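You operate a simulated robot arm through the tools that you are given. There is no shell and no other tool.

You are at the controls of a simulated robot arm. One attempt, no reset.

## Task
Wipe the smear off the window with the pale blue cloth, then dust the sill.
Fine: the beige duster is for the sill; don't crack the glass, and put both back. Set down upright: beige duster. What is to be rubbed or washed off counts as gone when no trace of it is left.

It is judged by the outcome, as a careful person would: the job done as asked, and still so three seconds after it is handed in. It fails if anything else is knocked over, pushed out of place, dropped, spilled or broken. Flat cloth is picked up by pressing the open fingertips on it (5 to 10 N) and closing them slowly along it; thin cloth reads only 2 to 8 mm in the jaws.

## Robot
A 7-joint arm with a two-finger parallel gripper, fixed in place. Base frame: the origin is on the floor under the middle of its stand, x ahead of it, y to its left, z up. Readings come in m, rad, newtons and seconds.
It reaches about 1.247 m from its shoulder. Its first joint turns from -2.304 to 2.304 rad. Payload 3.91 kg.
The tool frame sits at the grasp point between the pads (the TCP): z along the fingers, y along the line on which they close. The tips reach 0.03 m beyond it. Largest opening 0.11 m; finger width 0.02, thickness 0.01; the body of the gripper, 0.048 by 0.112 m, starts 0.055 m behind the TCP.
Orientation is that of the tool frame in the base frame, as a unit quaternion [x, y, z, w]. With the fingers straight down and closing along the base's y, the tool's x points along the base's -x, its y along +y and its z along -z.

## Interface
- The arm moves only by the tool drive_tool. Its argument "deltas" is a list of rows, each an object of numbers (a shift or turn left out is 0, a gripper value left out holds the last): "dx", "dy", "dz": the shift along the base's x, y, z in units of 500 mm (1.0 is 500 mm); "ax", "ay", "az": the turn, a rotation vector about the base's x, y, z in units of 90 degrees (1.0 is 90 degrees); "claw": the finger opening in mm, from 0 to 110. In form: [{"dx": .., "dy": .., "dz": .., "ax": .., "ay": .., "az": .., "claw": ..}, ...]. A call has 1 to 20 rows; each row is the pose to reach, as a shift and turn from the pose commanded when the call began. A call with a number of a shift or a turn outside -1 to 1 is refused whole. Each row takes 0.2 s and may step no farther than 0.05 m and 0.15 rad from the row before; otherwise, or with a gripper value out of range, the whole call is refused. A pose out of reach is approached as far as the arm can. The call stops where the force on the tool passes 80 N (or 10 N more than at its start, if that is more) or the arm is blocked; 0.2 s more then pass. Each finger travels about 0.108 m/s and halts on what it meets, pressing with about 37 N; the grip force reading is that of the motor and also rises with nothing between the fingers. The clock runs only during rows and for 0.2 s after the last one: add rows that repeat a pose to give the fingers time. It gives the time, the measured TCP pose, the force on the tool (base axes), the opening and the grip force at its end, in the units of the frame above (readings bear some noise), with the torque about the TCP (base axes, N m) and any sound that the robot's microphone picked up, and new pictures: "pictures" is both (left out), scene, wrist or none.
- Cameras (640 x 400 px; columns grow to the right, rows downward): "scene" is fixed at [0.3981, -0.6503, 1.5621]; the picture's right is [1.00, 0.04, 0.00], its down [0.01, -0.38, -0.92] and it looks along [-0.03, 0.92, -0.38] (base axes); focal length 371 px, centre (320, 200). "wrist" rides on the gripper at [0.073, 0.017, -0.103] in the tool frame; the picture's right is [-0.23, 0.97, 0.00], its down [-0.76, -0.18, -0.62] and it looks along [-0.61, -0.14, 0.78] (tool axes); focal length 222 px, centre (320, 200). There is no depth. A picture from a camera that has moved, and an enlarged one, comes with that camera's place and axes in the base frame and with its lens.
- enlarge(camera, box): a new picture of the part [left, top, right, bottom] of that camera's present view, enlarged. It takes no simulated time.
- job_done(): hands the job in; it is judged then, once.

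Places have to be worked out from the pictures, the camera data and where the tool is seen. Open the gripper and draw the arm clear of the work before you hand the job in, unless the task says otherwise.

The tools are called after "Call:" as a command line: name --argument value ..., lists and objects as JSON in quotes. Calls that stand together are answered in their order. drive_tool: Moves the arm, as the interface text tells. Its arguments: {"type":"object","properties":{"deltas":{"type":"array","items":{"type":"object","properties":{"dx":{"type":"number"},"dy":{"type":"number"},"dz":{"type":"number"},"ax":{"type":"number"},"ay":{"type":"number"},"az":{"type":"number"},"claw":{"type":"number"}}}},"pictures":{"type":"string","enum":["both","scene","wrist","none"]}},"required":["deltas"]} The other tools are called the same way: enlarge (camera, box) takes an enlarged picture of a part of a camera's view; job_done () hands the job in.

At the start:

```text
time: 0.0
tcp_pos: [0.3509, 0.547, 1.4546]
tool_rot: [0.001, 1.0, 0.0, -0.001]
ft_force: [-0.4, 0.0, -1.3]
moment: [-0.01, 0.01, 0.04]
grip_width: 0.11
gripper_force: 0.1
```

scene: 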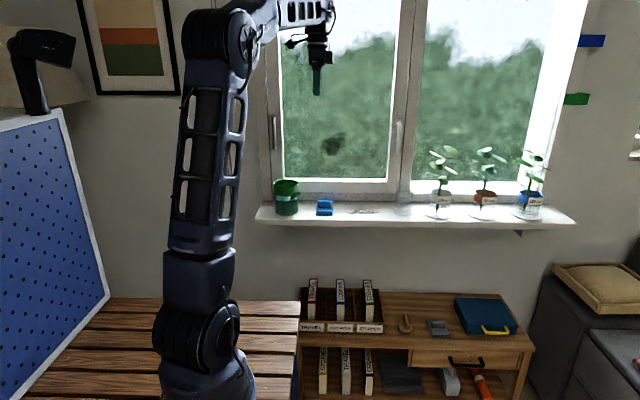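
wrist: 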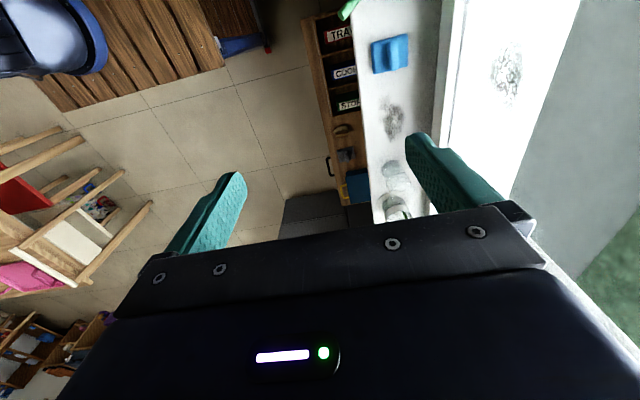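

The pictures show a window with a dark smear on the left pane, and a sill with a green pot, a blue item, a dust patch and plants. I'll enlarge the key areas before moving.

Call:
enlarge --camera "scene" --box '[250, 110, 410, 230]'

Call:
enlarge --camera "scene" --box '[390, 130, 590, 250]'

Call:
enlarge --camera "wrist" --box '[320, 0, 560, 230]'

Call:
enlarge --camera "scene" --box '[290, 260, 540, 400]'

```text
3.33 times, centred on (330, 170) of scene
camera zoom: at [0.3981, -0.6503, 1.5621], right [1.0, 0.04, 0.0], down [0.01, -0.38, -0.92], along [-0.03, 0.92, -0.38], focal length 1237 px, centre (287, 300)
```

zoom: 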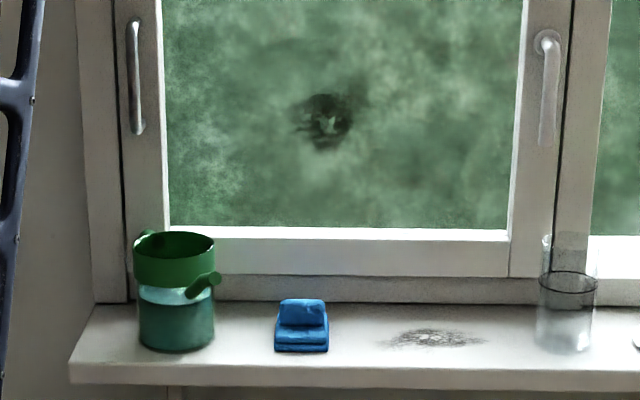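

```text
3.20 times, centred on (490, 190) of scene
camera zoom: at [0.3981, -0.6503, 1.5621], right [1.0, 0.04, 0.0], down [0.01, -0.38, -0.92], along [-0.03, 0.92, -0.38], focal length 1187 px, centre (-224, 232)
```

zoom: 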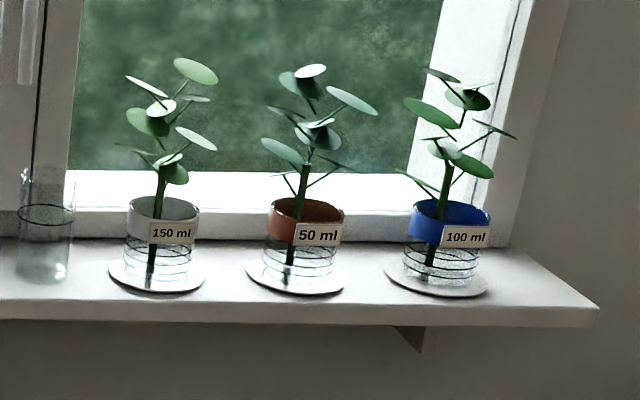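

```text
1.74 times, centred on (440, 115) of wrist
camera zoom: at [0.2774, 0.5625, 1.5585], right [0.23, 0.97, 0.0], down [0.76, -0.18, 0.62], along [0.61, -0.14, -0.78], focal length 386 px, centre (111, 348)
```

zoom: 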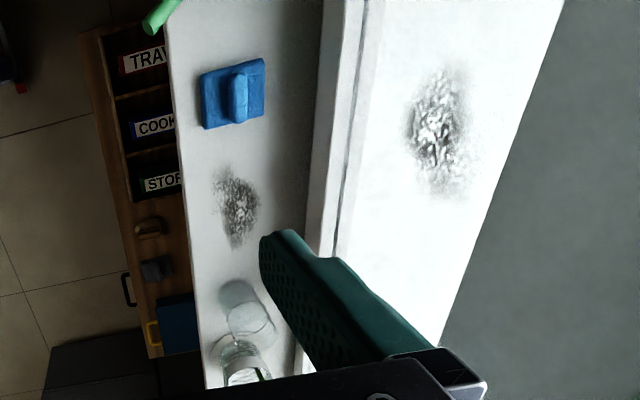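

```text
2.56 times, centred on (415, 330) of scene
camera zoom: at [0.3981, -0.6503, 1.5621], right [1.0, 0.04, 0.0], down [0.01, -0.38, -0.92], along [-0.03, 0.92, -0.38], focal length 950 px, centre (77, -133)
```

zoom: 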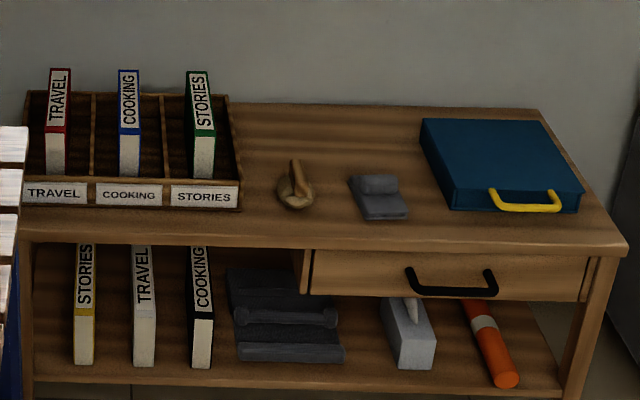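

The sill carries a blue cloth with a pinch ridge, and the cabinet top has a beige knobbed item next to a grey cloth-shaped one. I'll check the rest of the scene for other candidates before choosing.

Call:
enlarge --camera "scene" --box '[540, 0, 640, 180]'

Call:
enlarge --camera "scene" --box '[380, 290, 470, 350]'

Call:
enlarge --camera "scene" --box '[300, 180, 400, 230]'

Call:
enlarge --camera "wrist" --box '[0, 0, 320, 200]'

Call:
enlarge --camera "scene" --box '[250, 0, 410, 110]'

```text
2.22 times, centred on (590, 90) of scene
camera zoom: at [0.3981, -0.6503, 1.5621], right [1.0, 0.04, 0.0], down [0.01, -0.38, -0.92], along [-0.03, 0.92, -0.38], focal length 824 px, centre (-280, 444)
```

zoom: 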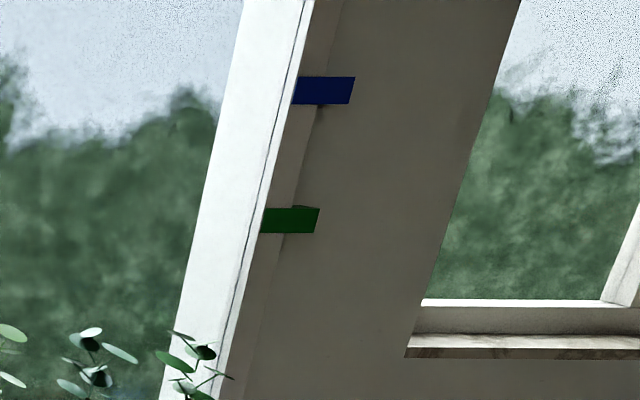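

```text
6.67 times, centred on (425, 320) of scene
camera zoom: at [0.3981, -0.6503, 1.5621], right [1.0, 0.04, 0.0], down [0.01, -0.38, -0.92], along [-0.03, 0.92, -0.38], focal length 2473 px, centre (-380, -600)
```

zoom: 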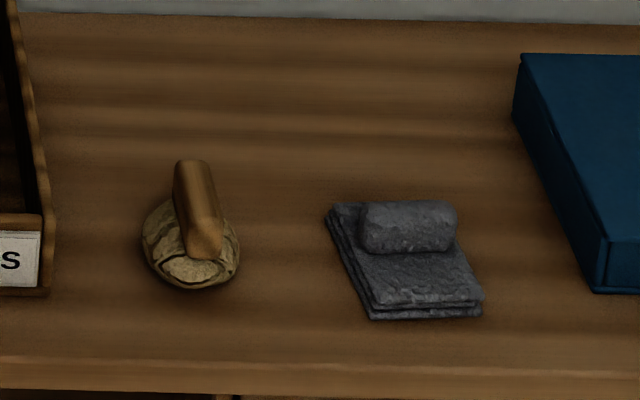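

```text
6.40 times, centred on (350, 205) of scene
camera zoom: at [0.3981, -0.6503, 1.5621], right [1.0, 0.04, 0.0], down [0.01, -0.38, -0.92], along [-0.03, 0.92, -0.38], focal length 2374 px, centre (128, 168)
```

zoom: 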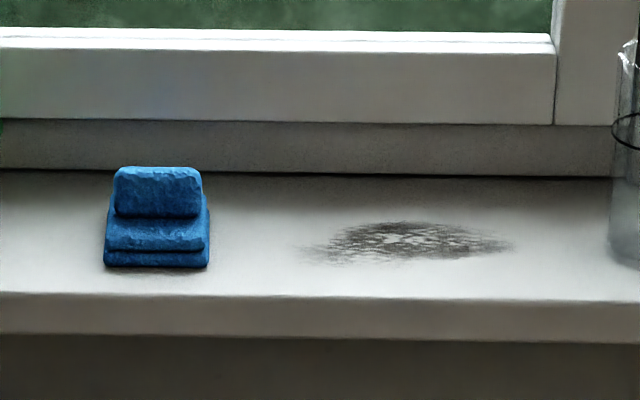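

```text
2.00 times, centred on (160, 100) of wrist
camera zoom: at [0.2774, 0.5625, 1.5585], right [0.23, 0.97, 0.0], down [0.76, -0.18, 0.62], along [0.61, -0.14, -0.78], focal length 444 px, centre (640, 400)
```

zoom: 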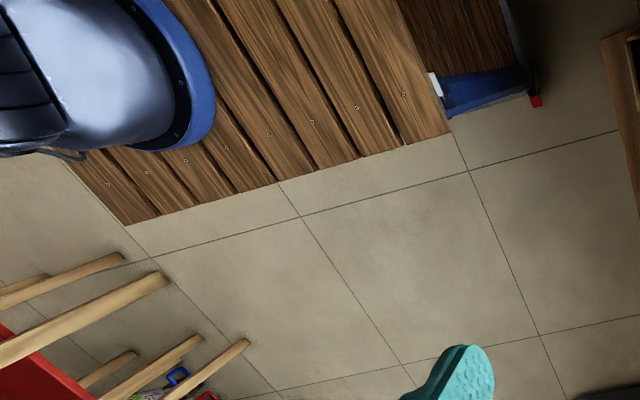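

```text
3.64 times, centred on (330, 55) of scene
camera zoom: at [0.3981, -0.6503, 1.5621], right [1.0, 0.04, 0.0], down [0.01, -0.38, -0.92], along [-0.03, 0.92, -0.38], focal length 1349 px, centre (284, 727)
```

zoom: 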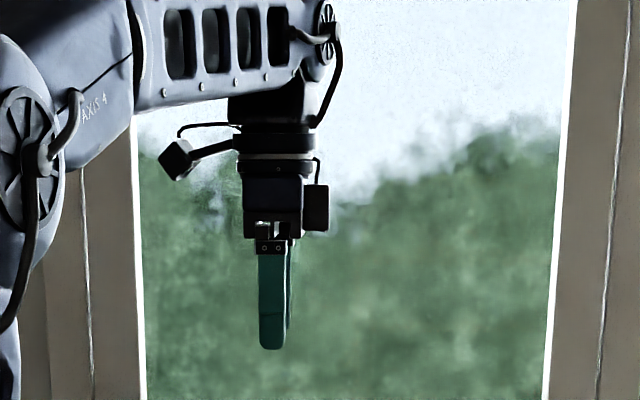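

The cloth on the sill works out at about (0.37, 0.70, 0.96), the smear at about (0.40, 0.81, 1.20), and the beige duster on the cabinet at about (0.71, 0.57, 0.50). I'll zoom in further to compare colours and get exact outlines.

Call:
enlarge --camera "scene" --box '[422, 312, 458, 340]'

Call:
enlarge --camera "scene" --box '[305, 190, 345, 225]'

Call:
enlarge --camera "wrist" --box '[320, 110, 370, 190]'

Call:
enlarge --camera "wrist" --box '[360, 20, 420, 90]'

Call:
enlarge --camera "scene" --box '[375, 345, 500, 400]'

```text
14.29 times, centred on (440, 326) of scene
camera zoom: at [0.3981, -0.6503, 1.5621], right [1.0, 0.04, 0.0], down [0.01, -0.38, -0.92], along [-0.03, 0.92, -0.38], focal length 5300 px, centre (-1394, -1600)
```

zoom: 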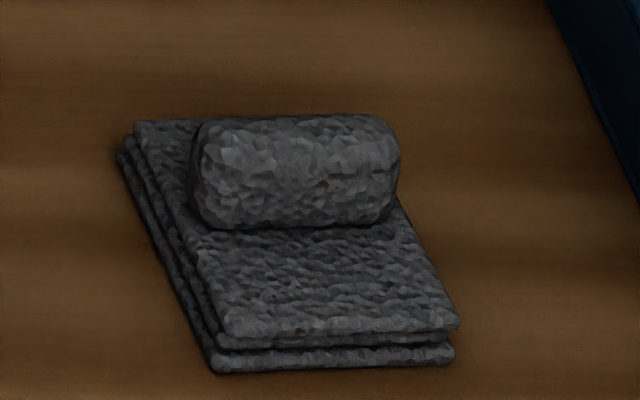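

```text
11.43 times, centred on (325, 208) of scene
camera zoom: at [0.3981, -0.6503, 1.5621], right [1.0, 0.04, 0.0], down [0.01, -0.38, -0.92], along [-0.03, 0.92, -0.38], focal length 4240 px, centre (263, 114)
```

zoom: 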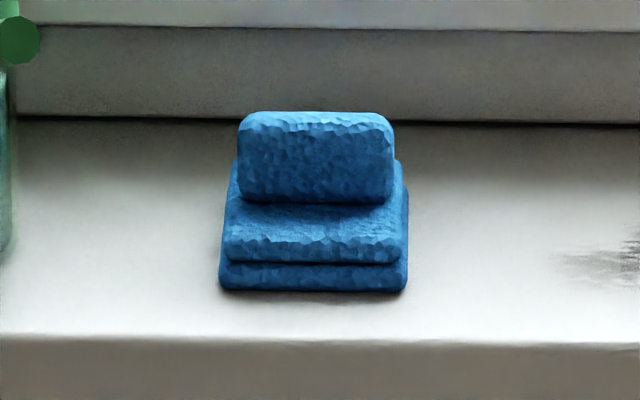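

```text
5.00 times, centred on (345, 150) of wrist
camera zoom: at [0.2774, 0.5625, 1.5585], right [0.23, 0.97, 0.0], down [0.76, -0.18, 0.62], along [0.61, -0.14, -0.78], focal length 1111 px, centre (195, 450)
```

zoom: 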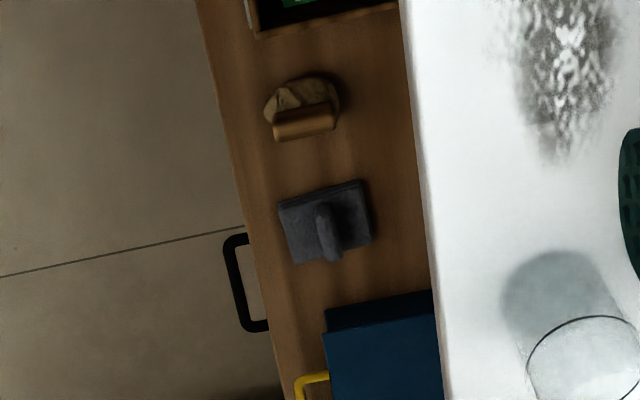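

```text
5.71 times, centred on (390, 55) of wrist
camera zoom: at [0.2774, 0.5625, 1.5585], right [0.23, 0.97, 0.0], down [0.76, -0.18, 0.62], along [0.61, -0.14, -0.78], focal length 1269 px, centre (-80, 1029)
```

zoom: 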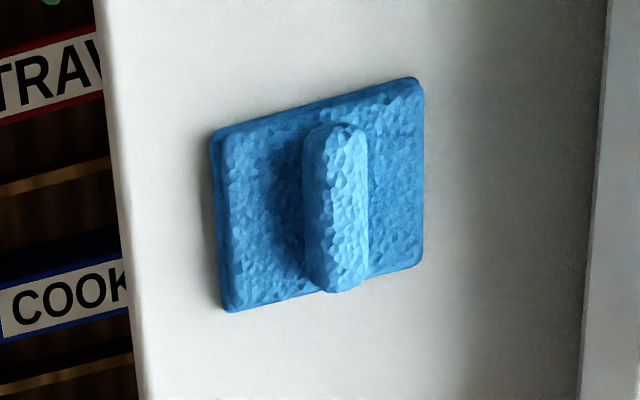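

```text
5.12 times, centred on (438, 372) of scene
camera zoom: at [0.3981, -0.6503, 1.5621], right [1.0, 0.04, 0.0], down [0.01, -0.38, -0.92], along [-0.03, 0.92, -0.38], focal length 1899 px, centre (-282, -683)
```

zoom: 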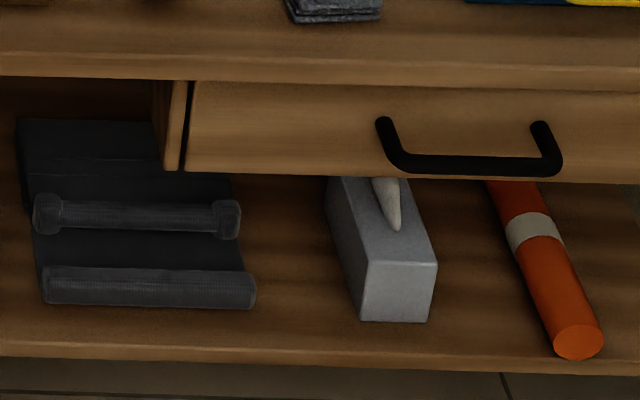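

The blue cloth is aligned with the base axes. Its ridge is centred at about (0.369, 0.700) with its top near z=1.004, and the sill surface is at about 0.955. I'll zoom on the smear and the dust from both cameras to fix their extents.

Call:
enlarge --camera "scene" --box '[305, 120, 365, 165]'

Call:
enlarge --camera "wrist" --box '[440, 20, 560, 120]'

Call:
enlarge --camera "scene" --box '[340, 185, 430, 235]'

Call:
enlarge --camera "wrist" --box '[360, 80, 440, 230]'

```text
8.89 times, centred on (335, 142) of scene
camera zoom: at [0.3981, -0.6503, 1.5621], right [1.0, 0.04, 0.0], down [0.01, -0.38, -0.92], along [-0.03, 0.92, -0.38], focal length 3298 px, centre (187, 711)
```

zoom: 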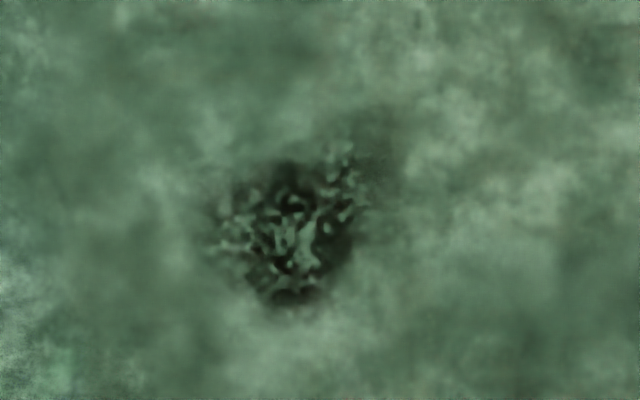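

```text
4.00 times, centred on (500, 70) of wrist
camera zoom: at [0.2774, 0.5625, 1.5585], right [0.23, 0.97, 0.0], down [0.76, -0.18, 0.62], along [0.61, -0.14, -0.78], focal length 888 px, centre (-400, 720)
```

zoom: 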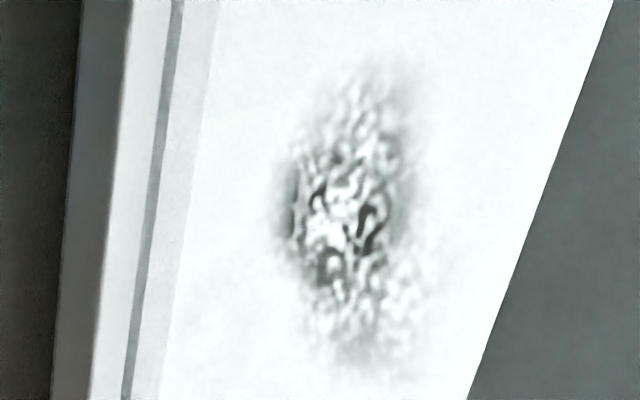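

```text
7.11 times, centred on (385, 210) of scene
camera zoom: at [0.3981, -0.6503, 1.5621], right [1.0, 0.04, 0.0], down [0.01, -0.38, -0.92], along [-0.03, 0.92, -0.38], focal length 2638 px, centre (-142, 129)
```

zoom: 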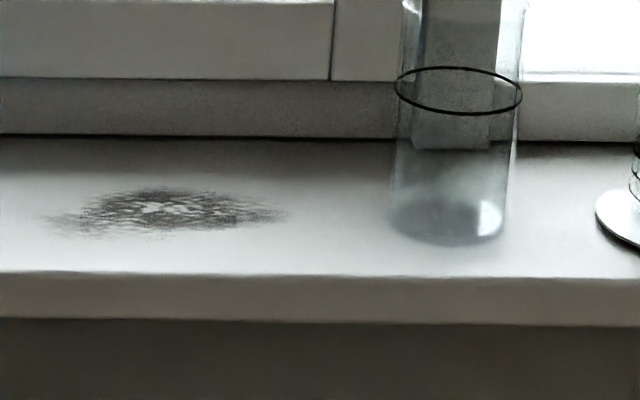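

```text
2.67 times, centred on (400, 155) of wrist
camera zoom: at [0.2774, 0.5625, 1.5585], right [0.23, 0.97, 0.0], down [0.76, -0.18, 0.62], along [0.61, -0.14, -0.78], focal length 592 px, centre (107, 320)
```

zoom: 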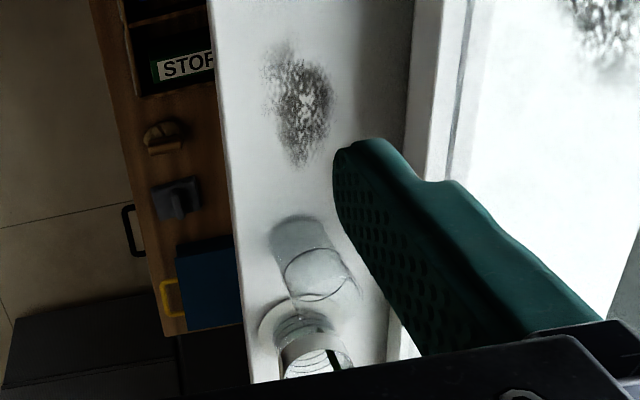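

The smear covers roughly x 0.35–0.455 and z 1.13–1.255 on glass at about y=0.81–0.83, and the sill spans y 0.626–0.815. I'll move above the cloth ridge with the fingers narrowed to 60 mm, keeping the closing axis along y.

Call:
drive_tool --deltas '[{"dx": 0.0036, "dy": 0.0306, "dz": -0.0609, "claw": 60}, {"dx": 0.0072, "dy": 0.0612, "dz": -0.1218, "claw": 60}, {"dx": 0.0108, "dy": 0.0918, "dz": -0.1827, "claw": 60}, {"dx": 0.0144, "dy": 0.1224, "dz": -0.2436, "claw": 60}, {"dx": 0.018, "dy": 0.153, "dz": -0.3045, "claw": 60}, {"dx": 0.0216, "dy": 0.1836, "dz": -0.3654, "claw": 60}, {"dx": 0.0252, "dy": 0.2142, "dz": -0.4263, "claw": 60}, {"dx": 0.0288, "dy": 0.2448, "dz": -0.4872, "claw": 60}, {"dx": 0.0324, "dy": 0.2754, "dz": -0.5481, "claw": 60}, {"dx": 0.0362, "dy": 0.306, "dz": -0.609, "claw": 60}, {"dx": 0.0362, "dy": 0.306, "dz": -0.609, "claw": 60}]' --pictures "both"

```text
time: 2.4
tcp_pos: [0.367, 0.6987, 1.1509]
tool_rot: [0.001, 1.0, 0.001, 0.0]
ft_force: [0.1, 0.1, 1.3]
moment: [0.05, 0.0, 0.01]
grip_width: 0.0601
gripper_force: 0.1
camera wrist: at [0.2944, 0.7155, 1.2544], right [0.23, 0.97, 0.0], down [0.76, -0.18, 0.62], along [0.61, -0.14, -0.78], focal length 222 px, centre (320, 200)
```

scene: 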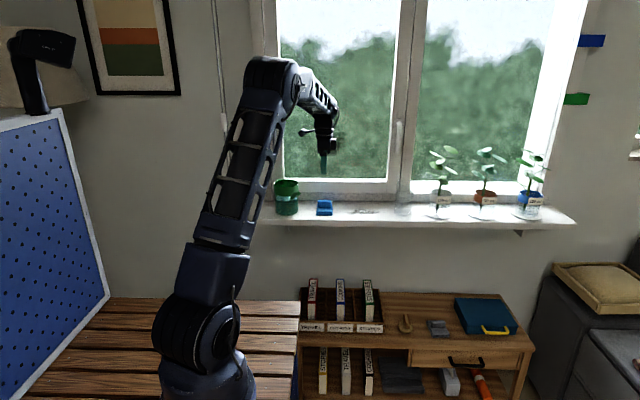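
wrist: 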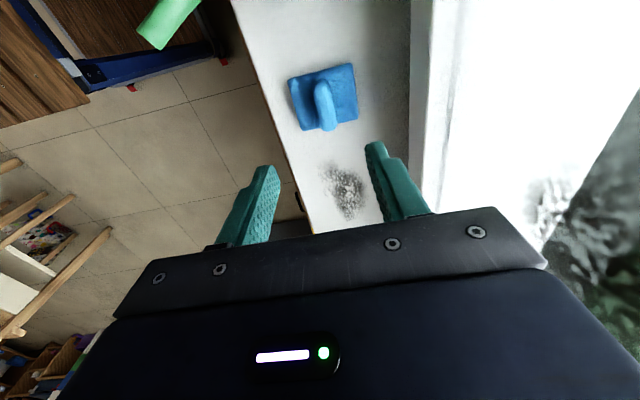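

The gripper is above the cloth. I'll refine the ridge position from this closer wrist view and the scene view.

Call:
enlarge --camera "wrist" --box '[270, 50, 380, 140]'

Call:
enlarge --camera "scene" --box '[290, 130, 360, 220]'

```text
4.44 times, centred on (325, 95) of wrist
camera zoom: at [0.2944, 0.7155, 1.2544], right [0.23, 0.97, 0.0], down [0.76, -0.18, 0.62], along [0.61, -0.14, -0.78], focal length 987 px, centre (298, 667)
```

zoom: 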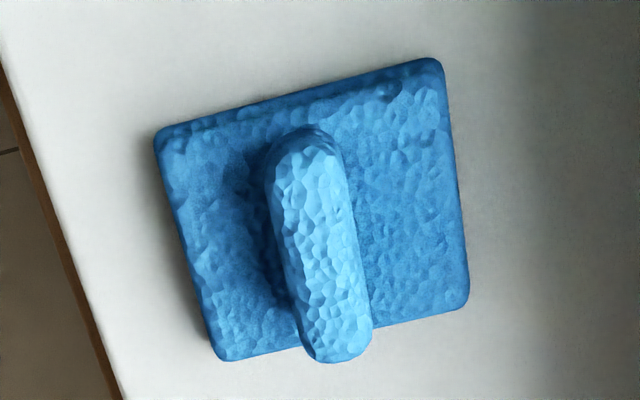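

```text
4.44 times, centred on (325, 175) of scene
camera zoom: at [0.3981, -0.6503, 1.5621], right [1.0, 0.04, 0.0], down [0.01, -0.38, -0.92], along [-0.03, 0.92, -0.38], focal length 1649 px, centre (298, 311)
```

zoom: 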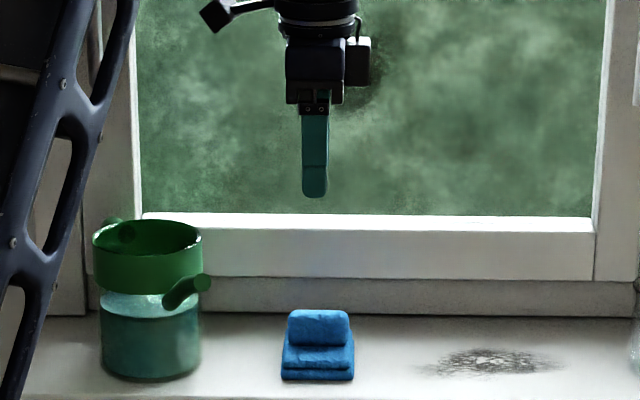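

The ridge centre refines to about (0.366, 0.7045), aligned with x. I'll shift 6 mm in y and descend so the tips end just above the cloth's base (TCP z about 1.012).

Call:
drive_tool --deltas '[{"dx": 0, "dy": 0.012, "dz": -0.05, "claw": 60}, {"dx": 0, "dy": 0.012, "dz": -0.11, "claw": 60}, {"dx": 0, "dy": 0.012, "dz": -0.17, "claw": 60}, {"dx": 0, "dy": 0.012, "dz": -0.22, "claw": 60}, {"dx": 0, "dy": 0.012, "dz": -0.25, "claw": 60}, {"dx": 0, "dy": 0.012, "dz": -0.265, "claw": 60}, {"dx": 0, "dy": 0.012, "dz": -0.277, "claw": 60}, {"dx": 0, "dy": 0.012, "dz": -0.277, "claw": 60}]' --pictures "both"

```text
time: 4.2
tcp_pos: [0.3703, 0.7064, 1.0133]
tool_rot: [0.0, 1.0, 0.0, 0.001]
ft_force: [-0.1, 0.0, -0.4]
moment: [-0.01, 0.02, -0.01]
grip_width: 0.06
gripper_force: 0.1
camera wrist: at [0.297, 0.7222, 1.1156], right [0.23, 0.97, 0.0], down [0.76, -0.18, 0.62], along [0.61, -0.14, -0.78], focal length 222 px, centre (320, 200)
```

scene: 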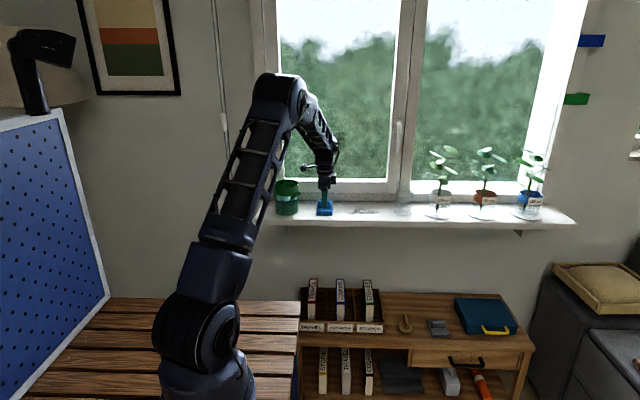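
wrist: 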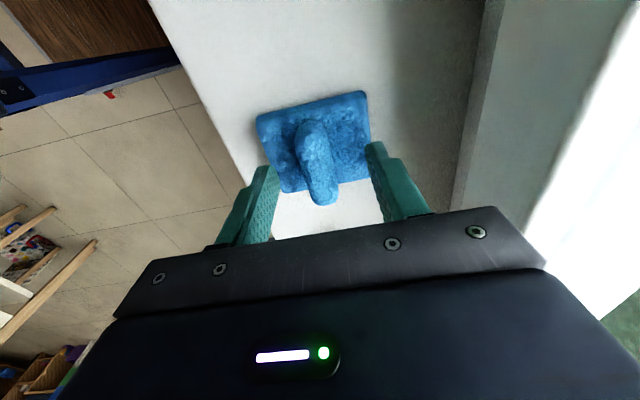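

The ridge now sits between the open fingers with no contact force. I'll zoom in to confirm fingertip height and centring before closing.

Call:
enlarge --camera "scene" --box '[300, 170, 350, 225]'

Call:
enlarge --camera "wrist" --box '[220, 70, 440, 230]'

```text
7.27 times, centred on (325, 198) of scene
camera zoom: at [0.3981, -0.6503, 1.5621], right [1.0, 0.04, 0.0], down [0.01, -0.38, -0.92], along [-0.03, 0.92, -0.38], focal length 2698 px, centre (284, 218)
```

zoom: 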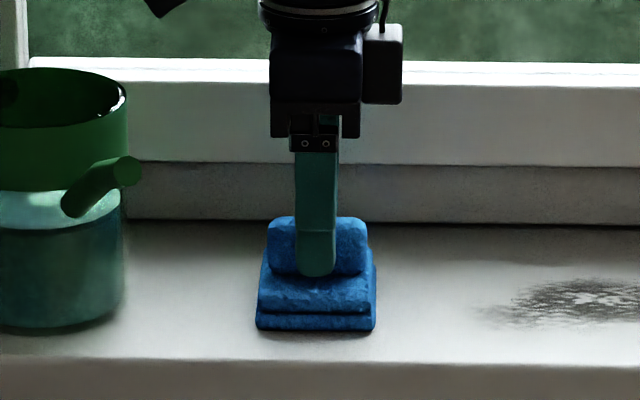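

```text
2.50 times, centred on (330, 150) of wrist
camera zoom: at [0.297, 0.7222, 1.1156], right [0.23, 0.97, 0.0], down [0.76, -0.18, 0.62], along [0.61, -0.14, -0.78], focal length 555 px, centre (295, 325)
```

zoom: 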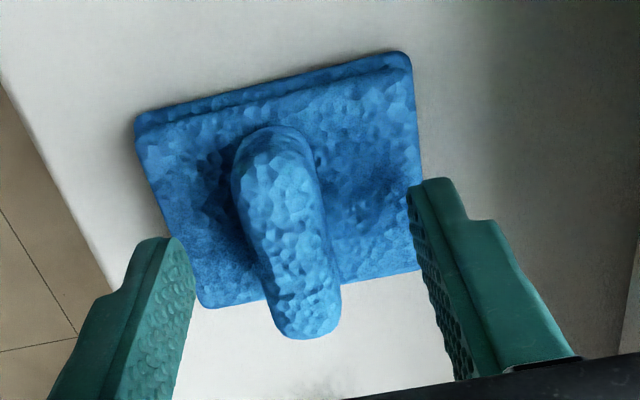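

The fingers are centred on the ridge and the tips are about 7 mm above the base layer. I'll lower 3 mm more and close gradually on the ridge.

Call:
drive_tool --deltas '[{"dz": -0.006, "claw": 60}, {"dz": -0.006, "claw": 45}, {"dz": -0.006, "claw": 35}, {"dz": -0.006, "claw": 28}, {"dz": -0.006, "claw": 22}, {"dz": -0.006, "claw": 17}, {"dz": -0.006, "claw": 12}, {"dz": -0.006, "claw": 6}, {"dz": -0.006, "claw": 0}, {"dz": -0.006, "claw": 0}, {"dz": -0.006, "claw": 0}]' --pictures "both"

```text
time: 6.6
tcp_pos: [0.3685, 0.7053, 1.0088]
tool_rot: [0.001, 1.0, 0.0, 0.0]
ft_force: [0.2, -0.9, 0.9]
moment: [-0.01, -0.03, 0.01]
grip_width: 0.0187
gripper_force: 36.9
camera wrist: at [0.2964, 0.7221, 1.1128], right [0.23, 0.97, 0.0], down [0.76, -0.18, 0.62], along [0.61, -0.14, -0.78], focal length 222 px, centre (320, 200)
```

scene: 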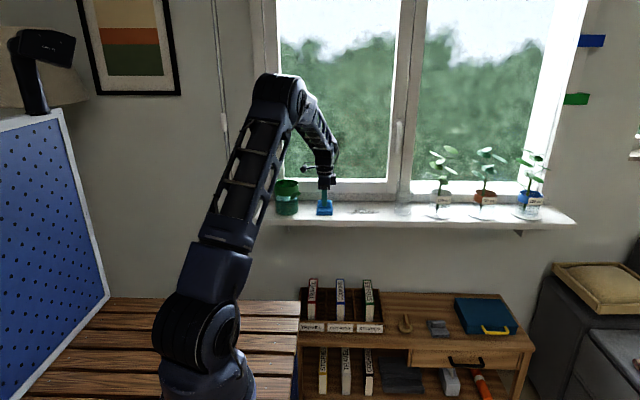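
wrist: 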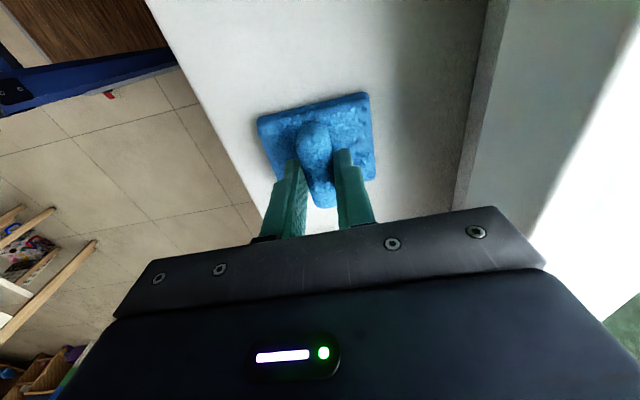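

The ridge is gripped firmly at 18.7 mm and 36.9 N. I'll lift straight up, then draw back from the window to make room to turn.

Call:
drive_tool --deltas '[{"dz": 0.02}, {"dz": 0.06}, {"dz": 0.12}, {"dz": 0.18}, {"dz": 0.23, "dy": -0.04}, {"dz": 0.28, "dy": -0.09}, {"dz": 0.32, "dy": -0.15}, {"dz": 0.35, "dy": -0.21}, {"dz": 0.37, "dy": -0.27}, {"dz": 0.38, "dy": -0.32}, {"dz": 0.38, "dy": -0.34}, {"dz": 0.38, "dy": -0.34}]' --pictures "both"

```text
time: 9.2
tcp_pos: [0.3694, 0.5356, 1.1971]
tool_rot: [0.001, 1.0, 0.0, 0.001]
ft_force: [0.0, -0.6, -0.7]
moment: [0.0, 0.0, 0.02]
grip_width: 0.0189
gripper_force: 37.2
camera wrist: at [0.2962, 0.5521, 1.3017], right [0.23, 0.97, 0.0], down [0.76, -0.18, 0.62], along [0.61, -0.14, -0.78], focal length 222 px, centre (320, 200)
```

scene: 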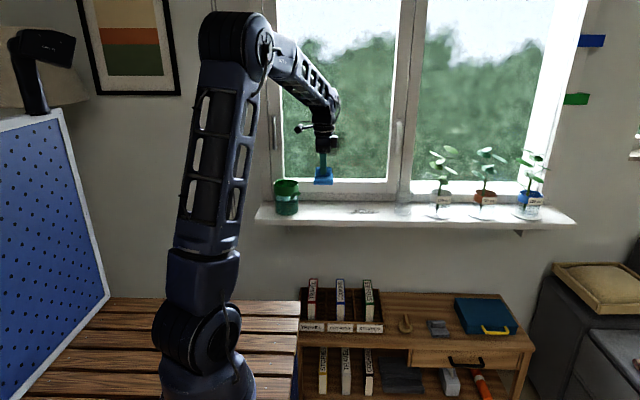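
wrist: 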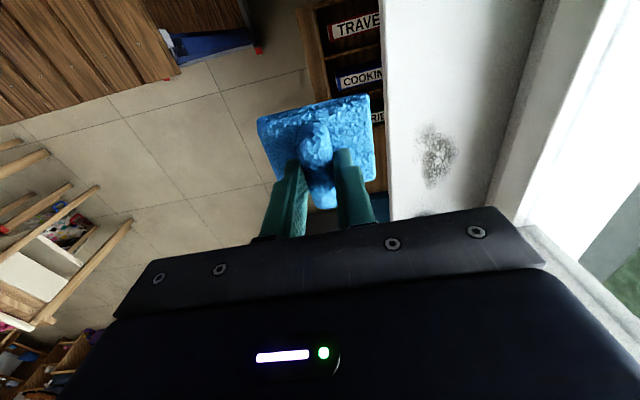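

The cloth is lifted and held. I'll now turn the tool 90° about x in place so the cloth's face points at the window (+y).

Call:
drive_tool --deltas '[{"ax": 0.0833}, {"ax": 0.1667}, {"ax": 0.25}, {"ax": 0.3333}, {"ax": 0.4167}, {"ax": 0.5}, {"ax": 0.5833}, {"ax": 0.6667}, {"ax": 0.75}, {"ax": 0.8333}, {"ax": 0.9167}, {"ax": 1.0}, {"ax": 1.0}, {"ax": 1.0}]' --pictures "both"

```text
time: 12.2
tcp_pos: [0.3696, 0.535, 1.1988]
tool_rot: [0.0, 0.706, 0.708, 0.0]
ft_force: [-0.8, 0.2, 0.1]
moment: [-0.03, -0.02, 0.02]
grip_width: 0.0191
gripper_force: 36.4
camera wrist: at [0.2955, 0.431, 1.2157], right [0.23, 0.0, 0.97], down [0.76, -0.62, -0.18], along [0.61, 0.78, -0.14], focal length 222 px, centre (320, 200)
```

scene: 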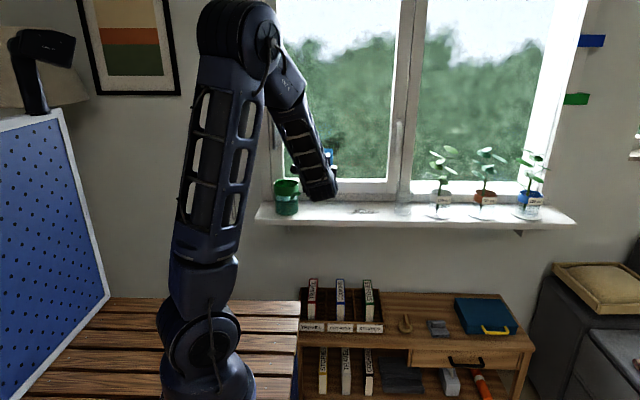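
wrist: 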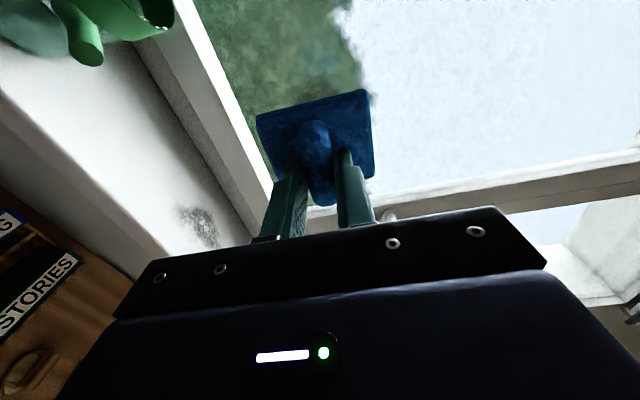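

The tool now points at the window. The cloth hides the smear in the wrist view, so I'll shift +x and a little closer to look at it directly.

Call:
drive_tool --deltas '[{"dx": 0.04, "dy": 0.04}, {"dx": 0.08, "dy": 0.08}, {"dx": 0.12, "dy": 0.12}, {"dx": 0.16, "dy": 0.17}, {"dx": 0.16, "dy": 0.17}]' --pictures "both"

```text
time: 13.4
tcp_pos: [0.4509, 0.6211, 1.1972]
tool_rot: [0.0, 0.707, 0.707, 0.0]
ft_force: [0.3, 0.3, -0.4]
moment: [-0.01, 0.04, -0.02]
grip_width: 0.0189
gripper_force: 37.3
camera wrist: at [0.3771, 0.5175, 1.2146], right [0.23, 0.0, 0.97], down [0.76, -0.62, -0.18], along [0.61, 0.78, -0.14], focal length 222 px, centre (320, 200)
```

scene: 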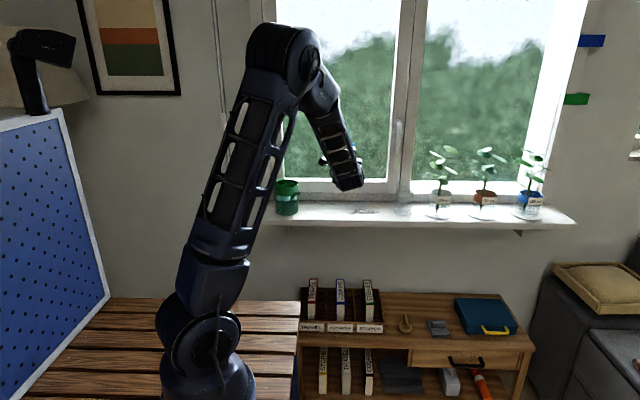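
wrist: 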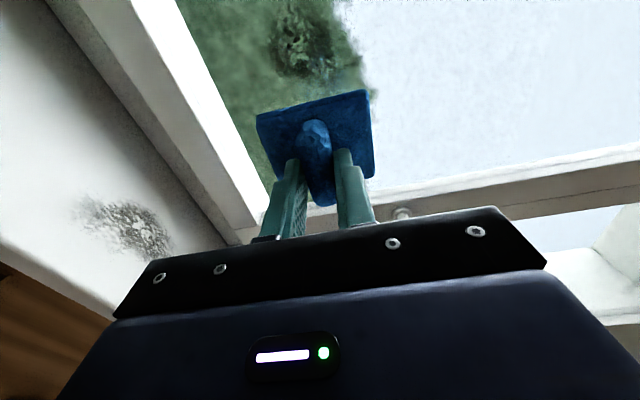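

The smear is now visible just above the cloth in the wrist view. I'll enlarge it to measure its extents.

Call:
enlarge --camera "wrist" --box '[220, 0, 400, 120]'

Call:
enlarge --camera "scene" --box '[270, 90, 430, 220]'

```text
3.33 times, centred on (310, 60) of wrist
camera zoom: at [0.3771, 0.5175, 1.2146], right [0.23, 0.0, 0.97], down [0.76, -0.62, -0.18], along [0.61, 0.78, -0.14], focal length 740 px, centre (353, 667)
```

zoom: 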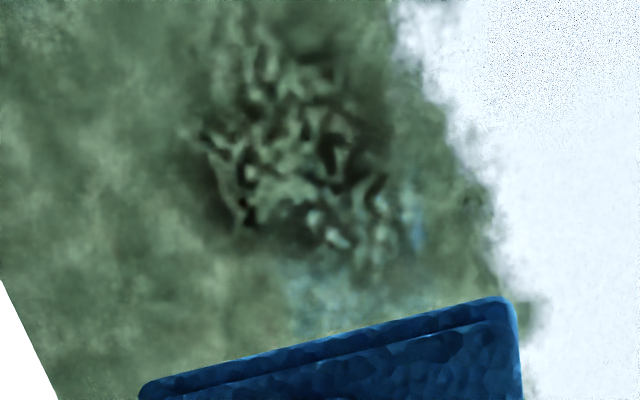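

```text
3.08 times, centred on (350, 155) of scene
camera zoom: at [0.3981, -0.6503, 1.5621], right [1.0, 0.04, 0.0], down [0.01, -0.38, -0.92], along [-0.03, 0.92, -0.38], focal length 1141 px, centre (228, 338)
```

zoom: 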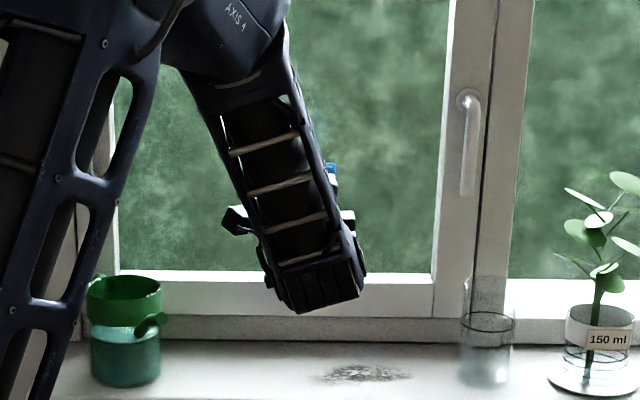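

The smear measures about x 0.35–0.445 and z 1.15–1.235, centred near (0.398, 1.195). I'll align with its centre and advance until the cloth face is about 4 cm short of the glass.

Call:
drive_tool --deltas '[{"dx": -0.035, "dy": 0.04}, {"dx": -0.07, "dy": 0.08}, {"dx": -0.1, "dy": 0.13}, {"dx": -0.104, "dy": 0.17}, {"dx": -0.104, "dy": 0.2}, {"dx": -0.104, "dy": 0.2}]' --pictures "both"

```text
time: 14.8
tcp_pos: [0.3969, 0.7211, 1.1984]
tool_rot: [0.001, 0.707, 0.707, -0.001]
ft_force: [-0.3, -0.5, -0.4]
moment: [-0.03, 0.02, 0.01]
grip_width: 0.0189
gripper_force: 37.5
camera wrist: at [0.3234, 0.6165, 1.215], right [0.23, 0.0, 0.97], down [0.76, -0.62, -0.18], along [0.61, 0.78, -0.14], focal length 222 px, centre (320, 200)
```

scene: 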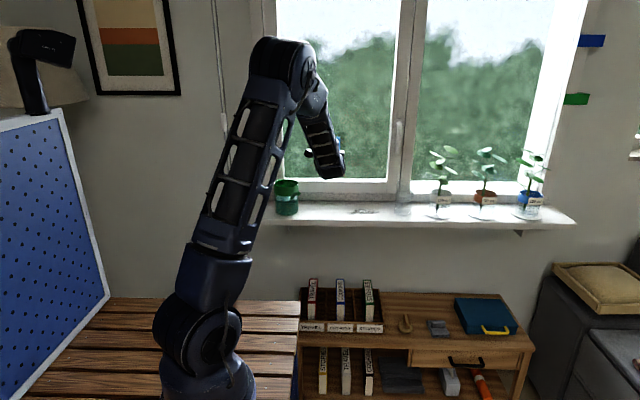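
wrist: 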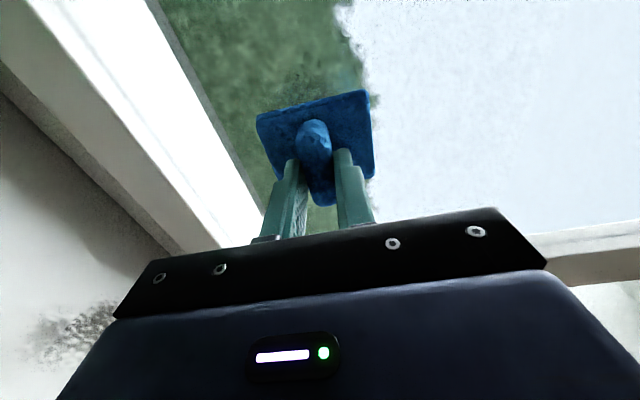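

There's no contact yet, and the cloth face is at about y=0.775. I'll creep forward in small steps and check the force.

Call:
drive_tool --deltas '[{"dy": 0.008}, {"dy": 0.016}, {"dy": 0.022}, {"dy": 0.028}, {"dy": 0.034}, {"dy": 0.04}]' --pictures "none"

Call:
drive_tool --deltas '[{"dy": 0.004}, {"dy": 0.008}, {"dy": 0.012}]' --pictures "wrist"

```text
time: 16.2
tcp_pos: [0.3963, 0.7414, 1.1982]
tool_rot: [0.0, 0.707, 0.707, 0.0]
ft_force: [0.0, 0.3, -1.1]
moment: [-0.03, -0.03, -0.01]
grip_width: 0.019
gripper_force: 36.7
```

```text
time: 17.0
tcp_pos: [0.3956, 0.7462, 1.1997]
tool_rot: [0.0, 0.707, 0.707, -0.001]
ft_force: [0.0, 0.2, -1.1]
moment: [0.02, -0.01, 0.01]
grip_width: 0.0189
gripper_force: 37.3
camera wrist: at [0.3234, 0.6422, 1.2157], right [0.23, 0.0, 0.97], down [0.76, -0.62, -0.18], along [0.61, 0.78, -0.14], focal length 222 px, centre (320, 200)
```

wrist: 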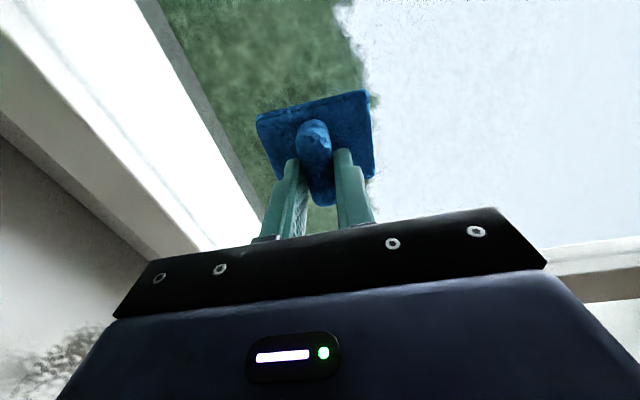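

Still no contact at TCP y about 0.747. I'll continue with 1.5 mm steps and read the force after each short call.

Call:
drive_tool --deltas '[{"dy": 0.003}, {"dy": 0.006}, {"dy": 0.009}]' --pictures "none"

Call:
drive_tool --deltas '[{"dy": 0.003}, {"dy": 0.006}]' --pictures "none"

```text
time: 17.8
tcp_pos: [0.3976, 0.7513, 1.2005]
tool_rot: [0.0, 0.707, 0.707, 0.0]
ft_force: [0.8, -0.6, -0.2]
moment: [-0.02, -0.02, 0.02]
grip_width: 0.0189
gripper_force: 36.6
```

```text
time: 18.4
tcp_pos: [0.3975, 0.7545, 1.1994]
tool_rot: [0.0, 0.707, 0.707, 0.001]
ft_force: [-1.2, -8.7, 0.3]
moment: [-0.02, -0.04, -0.2]
grip_width: 0.0189
gripper_force: 37.9
```

The cloth has touched the glass at TCP y about 0.7545 with 8.7 N, which is a gentle press. I'll make a short test stroke along x and watch the force.

Call:
drive_tool --deltas '[{"dx": -0.016}, {"dx": -0.032}, {"dx": -0.048}, {"dx": -0.064}]' --pictures "wrist"

```text
time: 19.4
tcp_pos: [0.3645, 0.7537, 1.199]
tool_rot: [0.0, 0.706, 0.708, -0.001]
ft_force: [0.5, 0.3, -0.8]
moment: [0.0, -0.02, 0.02]
grip_width: 0.019
gripper_force: 36.2
camera wrist: at [0.2913, 0.6493, 1.2166], right [0.23, 0.0, 0.97], down [0.76, -0.62, -0.18], along [0.61, 0.78, -0.14], focal length 222 px, centre (320, 200)
```

wrist: 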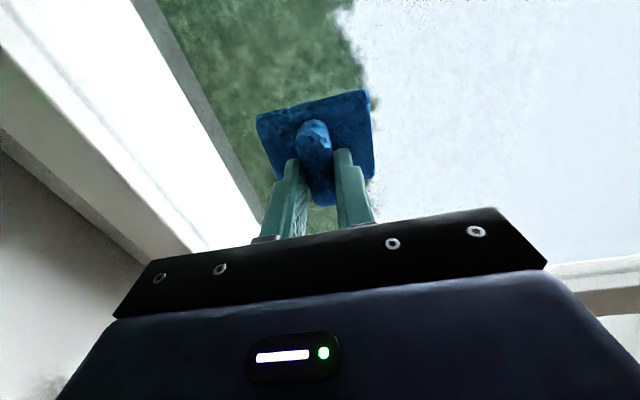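

The force fell to zero at this x, so the glass may recede slightly towards −x; the earlier −0.2 N·m moment also put contact on the +x side. I'll press in 1 mm steps here.

Call:
drive_tool --deltas '[{"dy": 0.002}, {"dy": 0.002}]' --pictures "none"

Call:
drive_tool --deltas '[{"dy": 0.002}, {"dy": 0.002}]' --pictures "none"

```text
time: 20.0
tcp_pos: [0.3639, 0.753, 1.1996]
tool_rot: [0.001, 0.707, 0.707, 0.0]
ft_force: [-1.3, -8.0, 0.0]
moment: [0.03, 0.0, -0.16]
grip_width: 0.0192
gripper_force: 37.3
```

```text
time: 20.6
tcp_pos: [0.3651, 0.7536, 1.1996]
tool_rot: [0.001, 0.707, 0.707, -0.001]
ft_force: [-4.3, -26.6, -3.7]
moment: [-0.1, 0.02, -0.45]
grip_width: 0.0188
gripper_force: 37.7
```

Contact is stiff, about 18 N/mm, and 26 N is more than I want. The readings show the glass tilted about 0.03 rad about z, so I'll back off 2 mm and turn the tool −0.03 rad to lie flat.

Call:
drive_tool --deltas '[{"dy": -0.002}, {"dy": -0.004}, {"dy": -0.004, "az": -0.019}, {"dy": -0.004, "az": -0.019}]' --pictures "none"

Call:
drive_tool --deltas '[{"dy": 0.001}, {"dy": 0.001}]' --pictures "none"

```text
time: 21.6
tcp_pos: [0.3634, 0.7524, 1.2003]
tool_rot: [0.011, 0.707, 0.707, 0.01]
ft_force: [-7.8, -16.2, -1.5]
moment: [-0.12, -0.03, 0.97]
grip_width: 0.0188
gripper_force: 36.6
```

```text
time: 22.2
tcp_pos: [0.3636, 0.7546, 1.1994]
tool_rot: [0.011, 0.707, 0.707, 0.01]
ft_force: [-6.7, -19.8, -0.8]
moment: [0.0, -0.02, 1.03]
grip_width: 0.0189
gripper_force: 37.3
```

The moment flipped to +0.97 N·m, so I over-turned and the −x edge is now touching. I'll back off 3 mm, undo half the turn, and re-approach in finer steps.

Call:
drive_tool --deltas '[{"dy": -0.003}, {"dy": -0.006}, {"dy": -0.006, "az": 0.0095}, {"dy": -0.006, "az": 0.0095}]' --pictures "none"

Call:
drive_tool --deltas '[{"dy": 0.002}, {"dy": 0.004}, {"dy": 0.004}]' --pictures "none"

Call:
drive_tool --deltas '[{"dy": 0.001}, {"dy": 0.001}]' --pictures "none"

```text
time: 23.2
tcp_pos: [0.3648, 0.7517, 1.1989]
tool_rot: [0.006, 0.707, 0.707, 0.005]
ft_force: [-1.0, -0.7, -0.7]
moment: [0.01, -0.02, -0.04]
grip_width: 0.0187
gripper_force: 36.8
```

```text
time: 24.0
tcp_pos: [0.3646, 0.7545, 1.1983]
tool_rot: [0.007, 0.707, 0.707, 0.005]
ft_force: [0.1, -0.2, -0.3]
moment: [-0.02, -0.01, -0.01]
grip_width: 0.0189
gripper_force: 37.1
```

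```text
time: 24.6
tcp_pos: [0.3644, 0.7537, 1.1989]
tool_rot: [0.006, 0.706, 0.708, 0.005]
ft_force: [-0.9, 0.4, -0.6]
moment: [-0.02, -0.01, -0.04]
grip_width: 0.0192
gripper_force: 37.3
```

I'm clear at commanded y=0.7545 with the half turn. I'll continue in 0.5 mm steps to find contact again.

Call:
drive_tool --deltas '[{"dy": 0.001}, {"dy": 0.001}]' --pictures "none"

Call:
drive_tool --deltas '[{"dy": 0.001}, {"dy": 0.001}]' --pictures "none"

```text
time: 25.2
tcp_pos: [0.363, 0.7529, 1.1989]
tool_rot: [0.006, 0.707, 0.707, 0.005]
ft_force: [0.2, -4.9, -0.2]
moment: [-0.02, 0.03, 0.2]
grip_width: 0.0189
gripper_force: 37.1
```

```text
time: 25.8
tcp_pos: [0.3644, 0.7547, 1.1997]
tool_rot: [0.007, 0.708, 0.707, 0.006]
ft_force: [-1.5, -14.9, -0.8]
moment: [-0.03, 0.01, 0.37]
grip_width: 0.019
gripper_force: 37.1
```

Contact is at 0.755–0.7555 and slightly biased to the −x edge. I'll ease off to about 0.755, turn back a hair, and check the force.

Call:
drive_tool --deltas '[{"dy": -0.001, "az": 0.003}, {"dy": -0.001, "az": 0.003}]' --pictures "none"

Call:
drive_tool --deltas '[{"dx": 0.012}, {"dx": 0.024}]' --pictures "none"

Call:
drive_tool --deltas '[{"dx": 0.012}, {"dx": 0.024}]' --pictures "none"

```text
time: 26.4
tcp_pos: [0.3646, 0.7546, 1.1994]
tool_rot: [0.004, 0.707, 0.707, 0.004]
ft_force: [-1.0, -7.0, -1.9]
moment: [-0.07, 0.04, -0.2]
grip_width: 0.0191
gripper_force: 36.9
```

```text
time: 27.0
tcp_pos: [0.377, 0.7538, 1.198]
tool_rot: [0.004, 0.707, 0.707, 0.004]
ft_force: [-0.4, 0.3, -0.3]
moment: [-0.03, 0.0, -0.03]
grip_width: 0.0187
gripper_force: 37.1
```

```text
time: 27.6
tcp_pos: [0.3895, 0.7545, 1.1991]
tool_rot: [0.005, 0.707, 0.707, 0.003]
ft_force: [-0.9, -0.5, -0.9]
moment: [-0.03, 0.01, -0.04]
grip_width: 0.0188
gripper_force: 37.0
```

The force drops whenever I stroke sideways, so I'll re-press in 0.5 mm steps here to see how much depth is needed.

Call:
drive_tool --deltas '[{"dy": 0.001}, {"dy": 0.001}]' --pictures "none"

Call:
drive_tool --deltas '[{"dy": 0.001}, {"dy": 0.001}]' --pictures "wrist"

```text
time: 28.2
tcp_pos: [0.389, 0.7554, 1.1985]
tool_rot: [0.004, 0.707, 0.707, 0.003]
ft_force: [-2.0, -9.5, -2.3]
moment: [-0.06, 0.04, -0.11]
grip_width: 0.0188
gripper_force: 37.8
```

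```text
time: 28.8
tcp_pos: [0.3886, 0.7545, 1.1984]
tool_rot: [0.004, 0.707, 0.707, 0.004]
ft_force: [-0.7, -25.2, -4.7]
moment: [-0.11, -0.01, -0.01]
grip_width: 0.0189
gripper_force: 37.0
camera wrist: at [0.3146, 0.6512, 1.216], right [0.23, 0.0, 0.97], down [0.75, -0.63, -0.18], along [0.62, 0.78, -0.14], focal length 222 px, centre (320, 200)
```

wrist: 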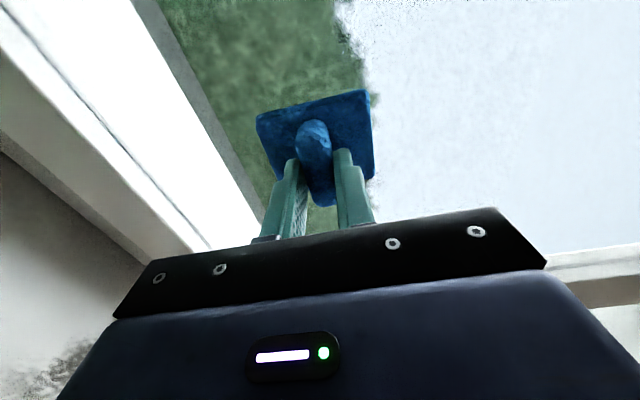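

At 0.7555 the force is 9.5 N and the moment is near zero, so the cloth now lies flat. I'll ease off slightly and stroke towards −x, reading the force along the way.

Call:
drive_tool --deltas '[{"dy": -0.0008, "dx": -0.008}, {"dy": -0.0008, "dx": -0.024}]' --pictures "none"

Call:
drive_tool --deltas '[{"dx": -0.016}, {"dx": -0.03}]' --pictures "none"

Call:
drive_tool --deltas '[{"dz": -0.016}, {"dz": -0.032}]' --pictures "none"

```text
time: 29.4
tcp_pos: [0.3778, 0.7542, 1.2001]
tool_rot: [0.004, 0.706, 0.708, 0.004]
ft_force: [5.2, -13.3, -0.2]
moment: [-0.03, -0.02, -0.33]
grip_width: 0.0189
gripper_force: 37.0
```

```text
time: 30.0
tcp_pos: [0.3633, 0.7544, 1.1988]
tool_rot: [0.005, 0.707, 0.707, 0.004]
ft_force: [7.2, -17.1, -1.2]
moment: [-0.04, -0.02, -0.25]
grip_width: 0.0188
gripper_force: 37.5
```

```text
time: 30.6
tcp_pos: [0.3593, 0.7549, 1.1852]
tool_rot: [0.003, 0.707, 0.707, 0.004]
ft_force: [-1.2, -23.4, 9.8]
moment: [0.21, 0.0, 0.05]
grip_width: 0.0188
gripper_force: 36.5
```

Contact is steady with clear friction at 13–23 N. I'll back off a touch, continue down, then sweep +x along the bottom of the smear.

Call:
drive_tool --deltas '[{"dy": -0.0006, "dz": -0.016}, {"dy": -0.0006, "dz": -0.034}, {"dy": -0.0006, "dz": -0.054}]' --pictures "none"

Call:
drive_tool --deltas '[{"dx": 0.018}, {"dx": 0.036}, {"dx": 0.054}]' --pictures "none"

Call:
drive_tool --deltas '[{"dx": 0.018}, {"dx": 0.036}, {"dx": 0.054}]' --pictures "none"

```text
time: 31.4
tcp_pos: [0.3615, 0.7545, 1.1553]
tool_rot: [0.004, 0.707, 0.707, 0.003]
ft_force: [0.2, -12.6, 4.0]
moment: [0.09, -0.01, 0.0]
grip_width: 0.0188
gripper_force: 37.5
```

```text
time: 32.2
tcp_pos: [0.3887, 0.7536, 1.1575]
tool_rot: [0.005, 0.707, 0.707, 0.003]
ft_force: [-0.1, -0.6, -0.5]
moment: [-0.02, -0.01, -0.01]
grip_width: 0.0189
gripper_force: 37.0
```

```text
time: 33.0
tcp_pos: [0.4171, 0.7532, 1.1567]
tool_rot: [0.004, 0.707, 0.707, 0.003]
ft_force: [0.1, 0.5, -0.6]
moment: [-0.02, 0.01, -0.03]
grip_width: 0.0191
gripper_force: 37.4
```

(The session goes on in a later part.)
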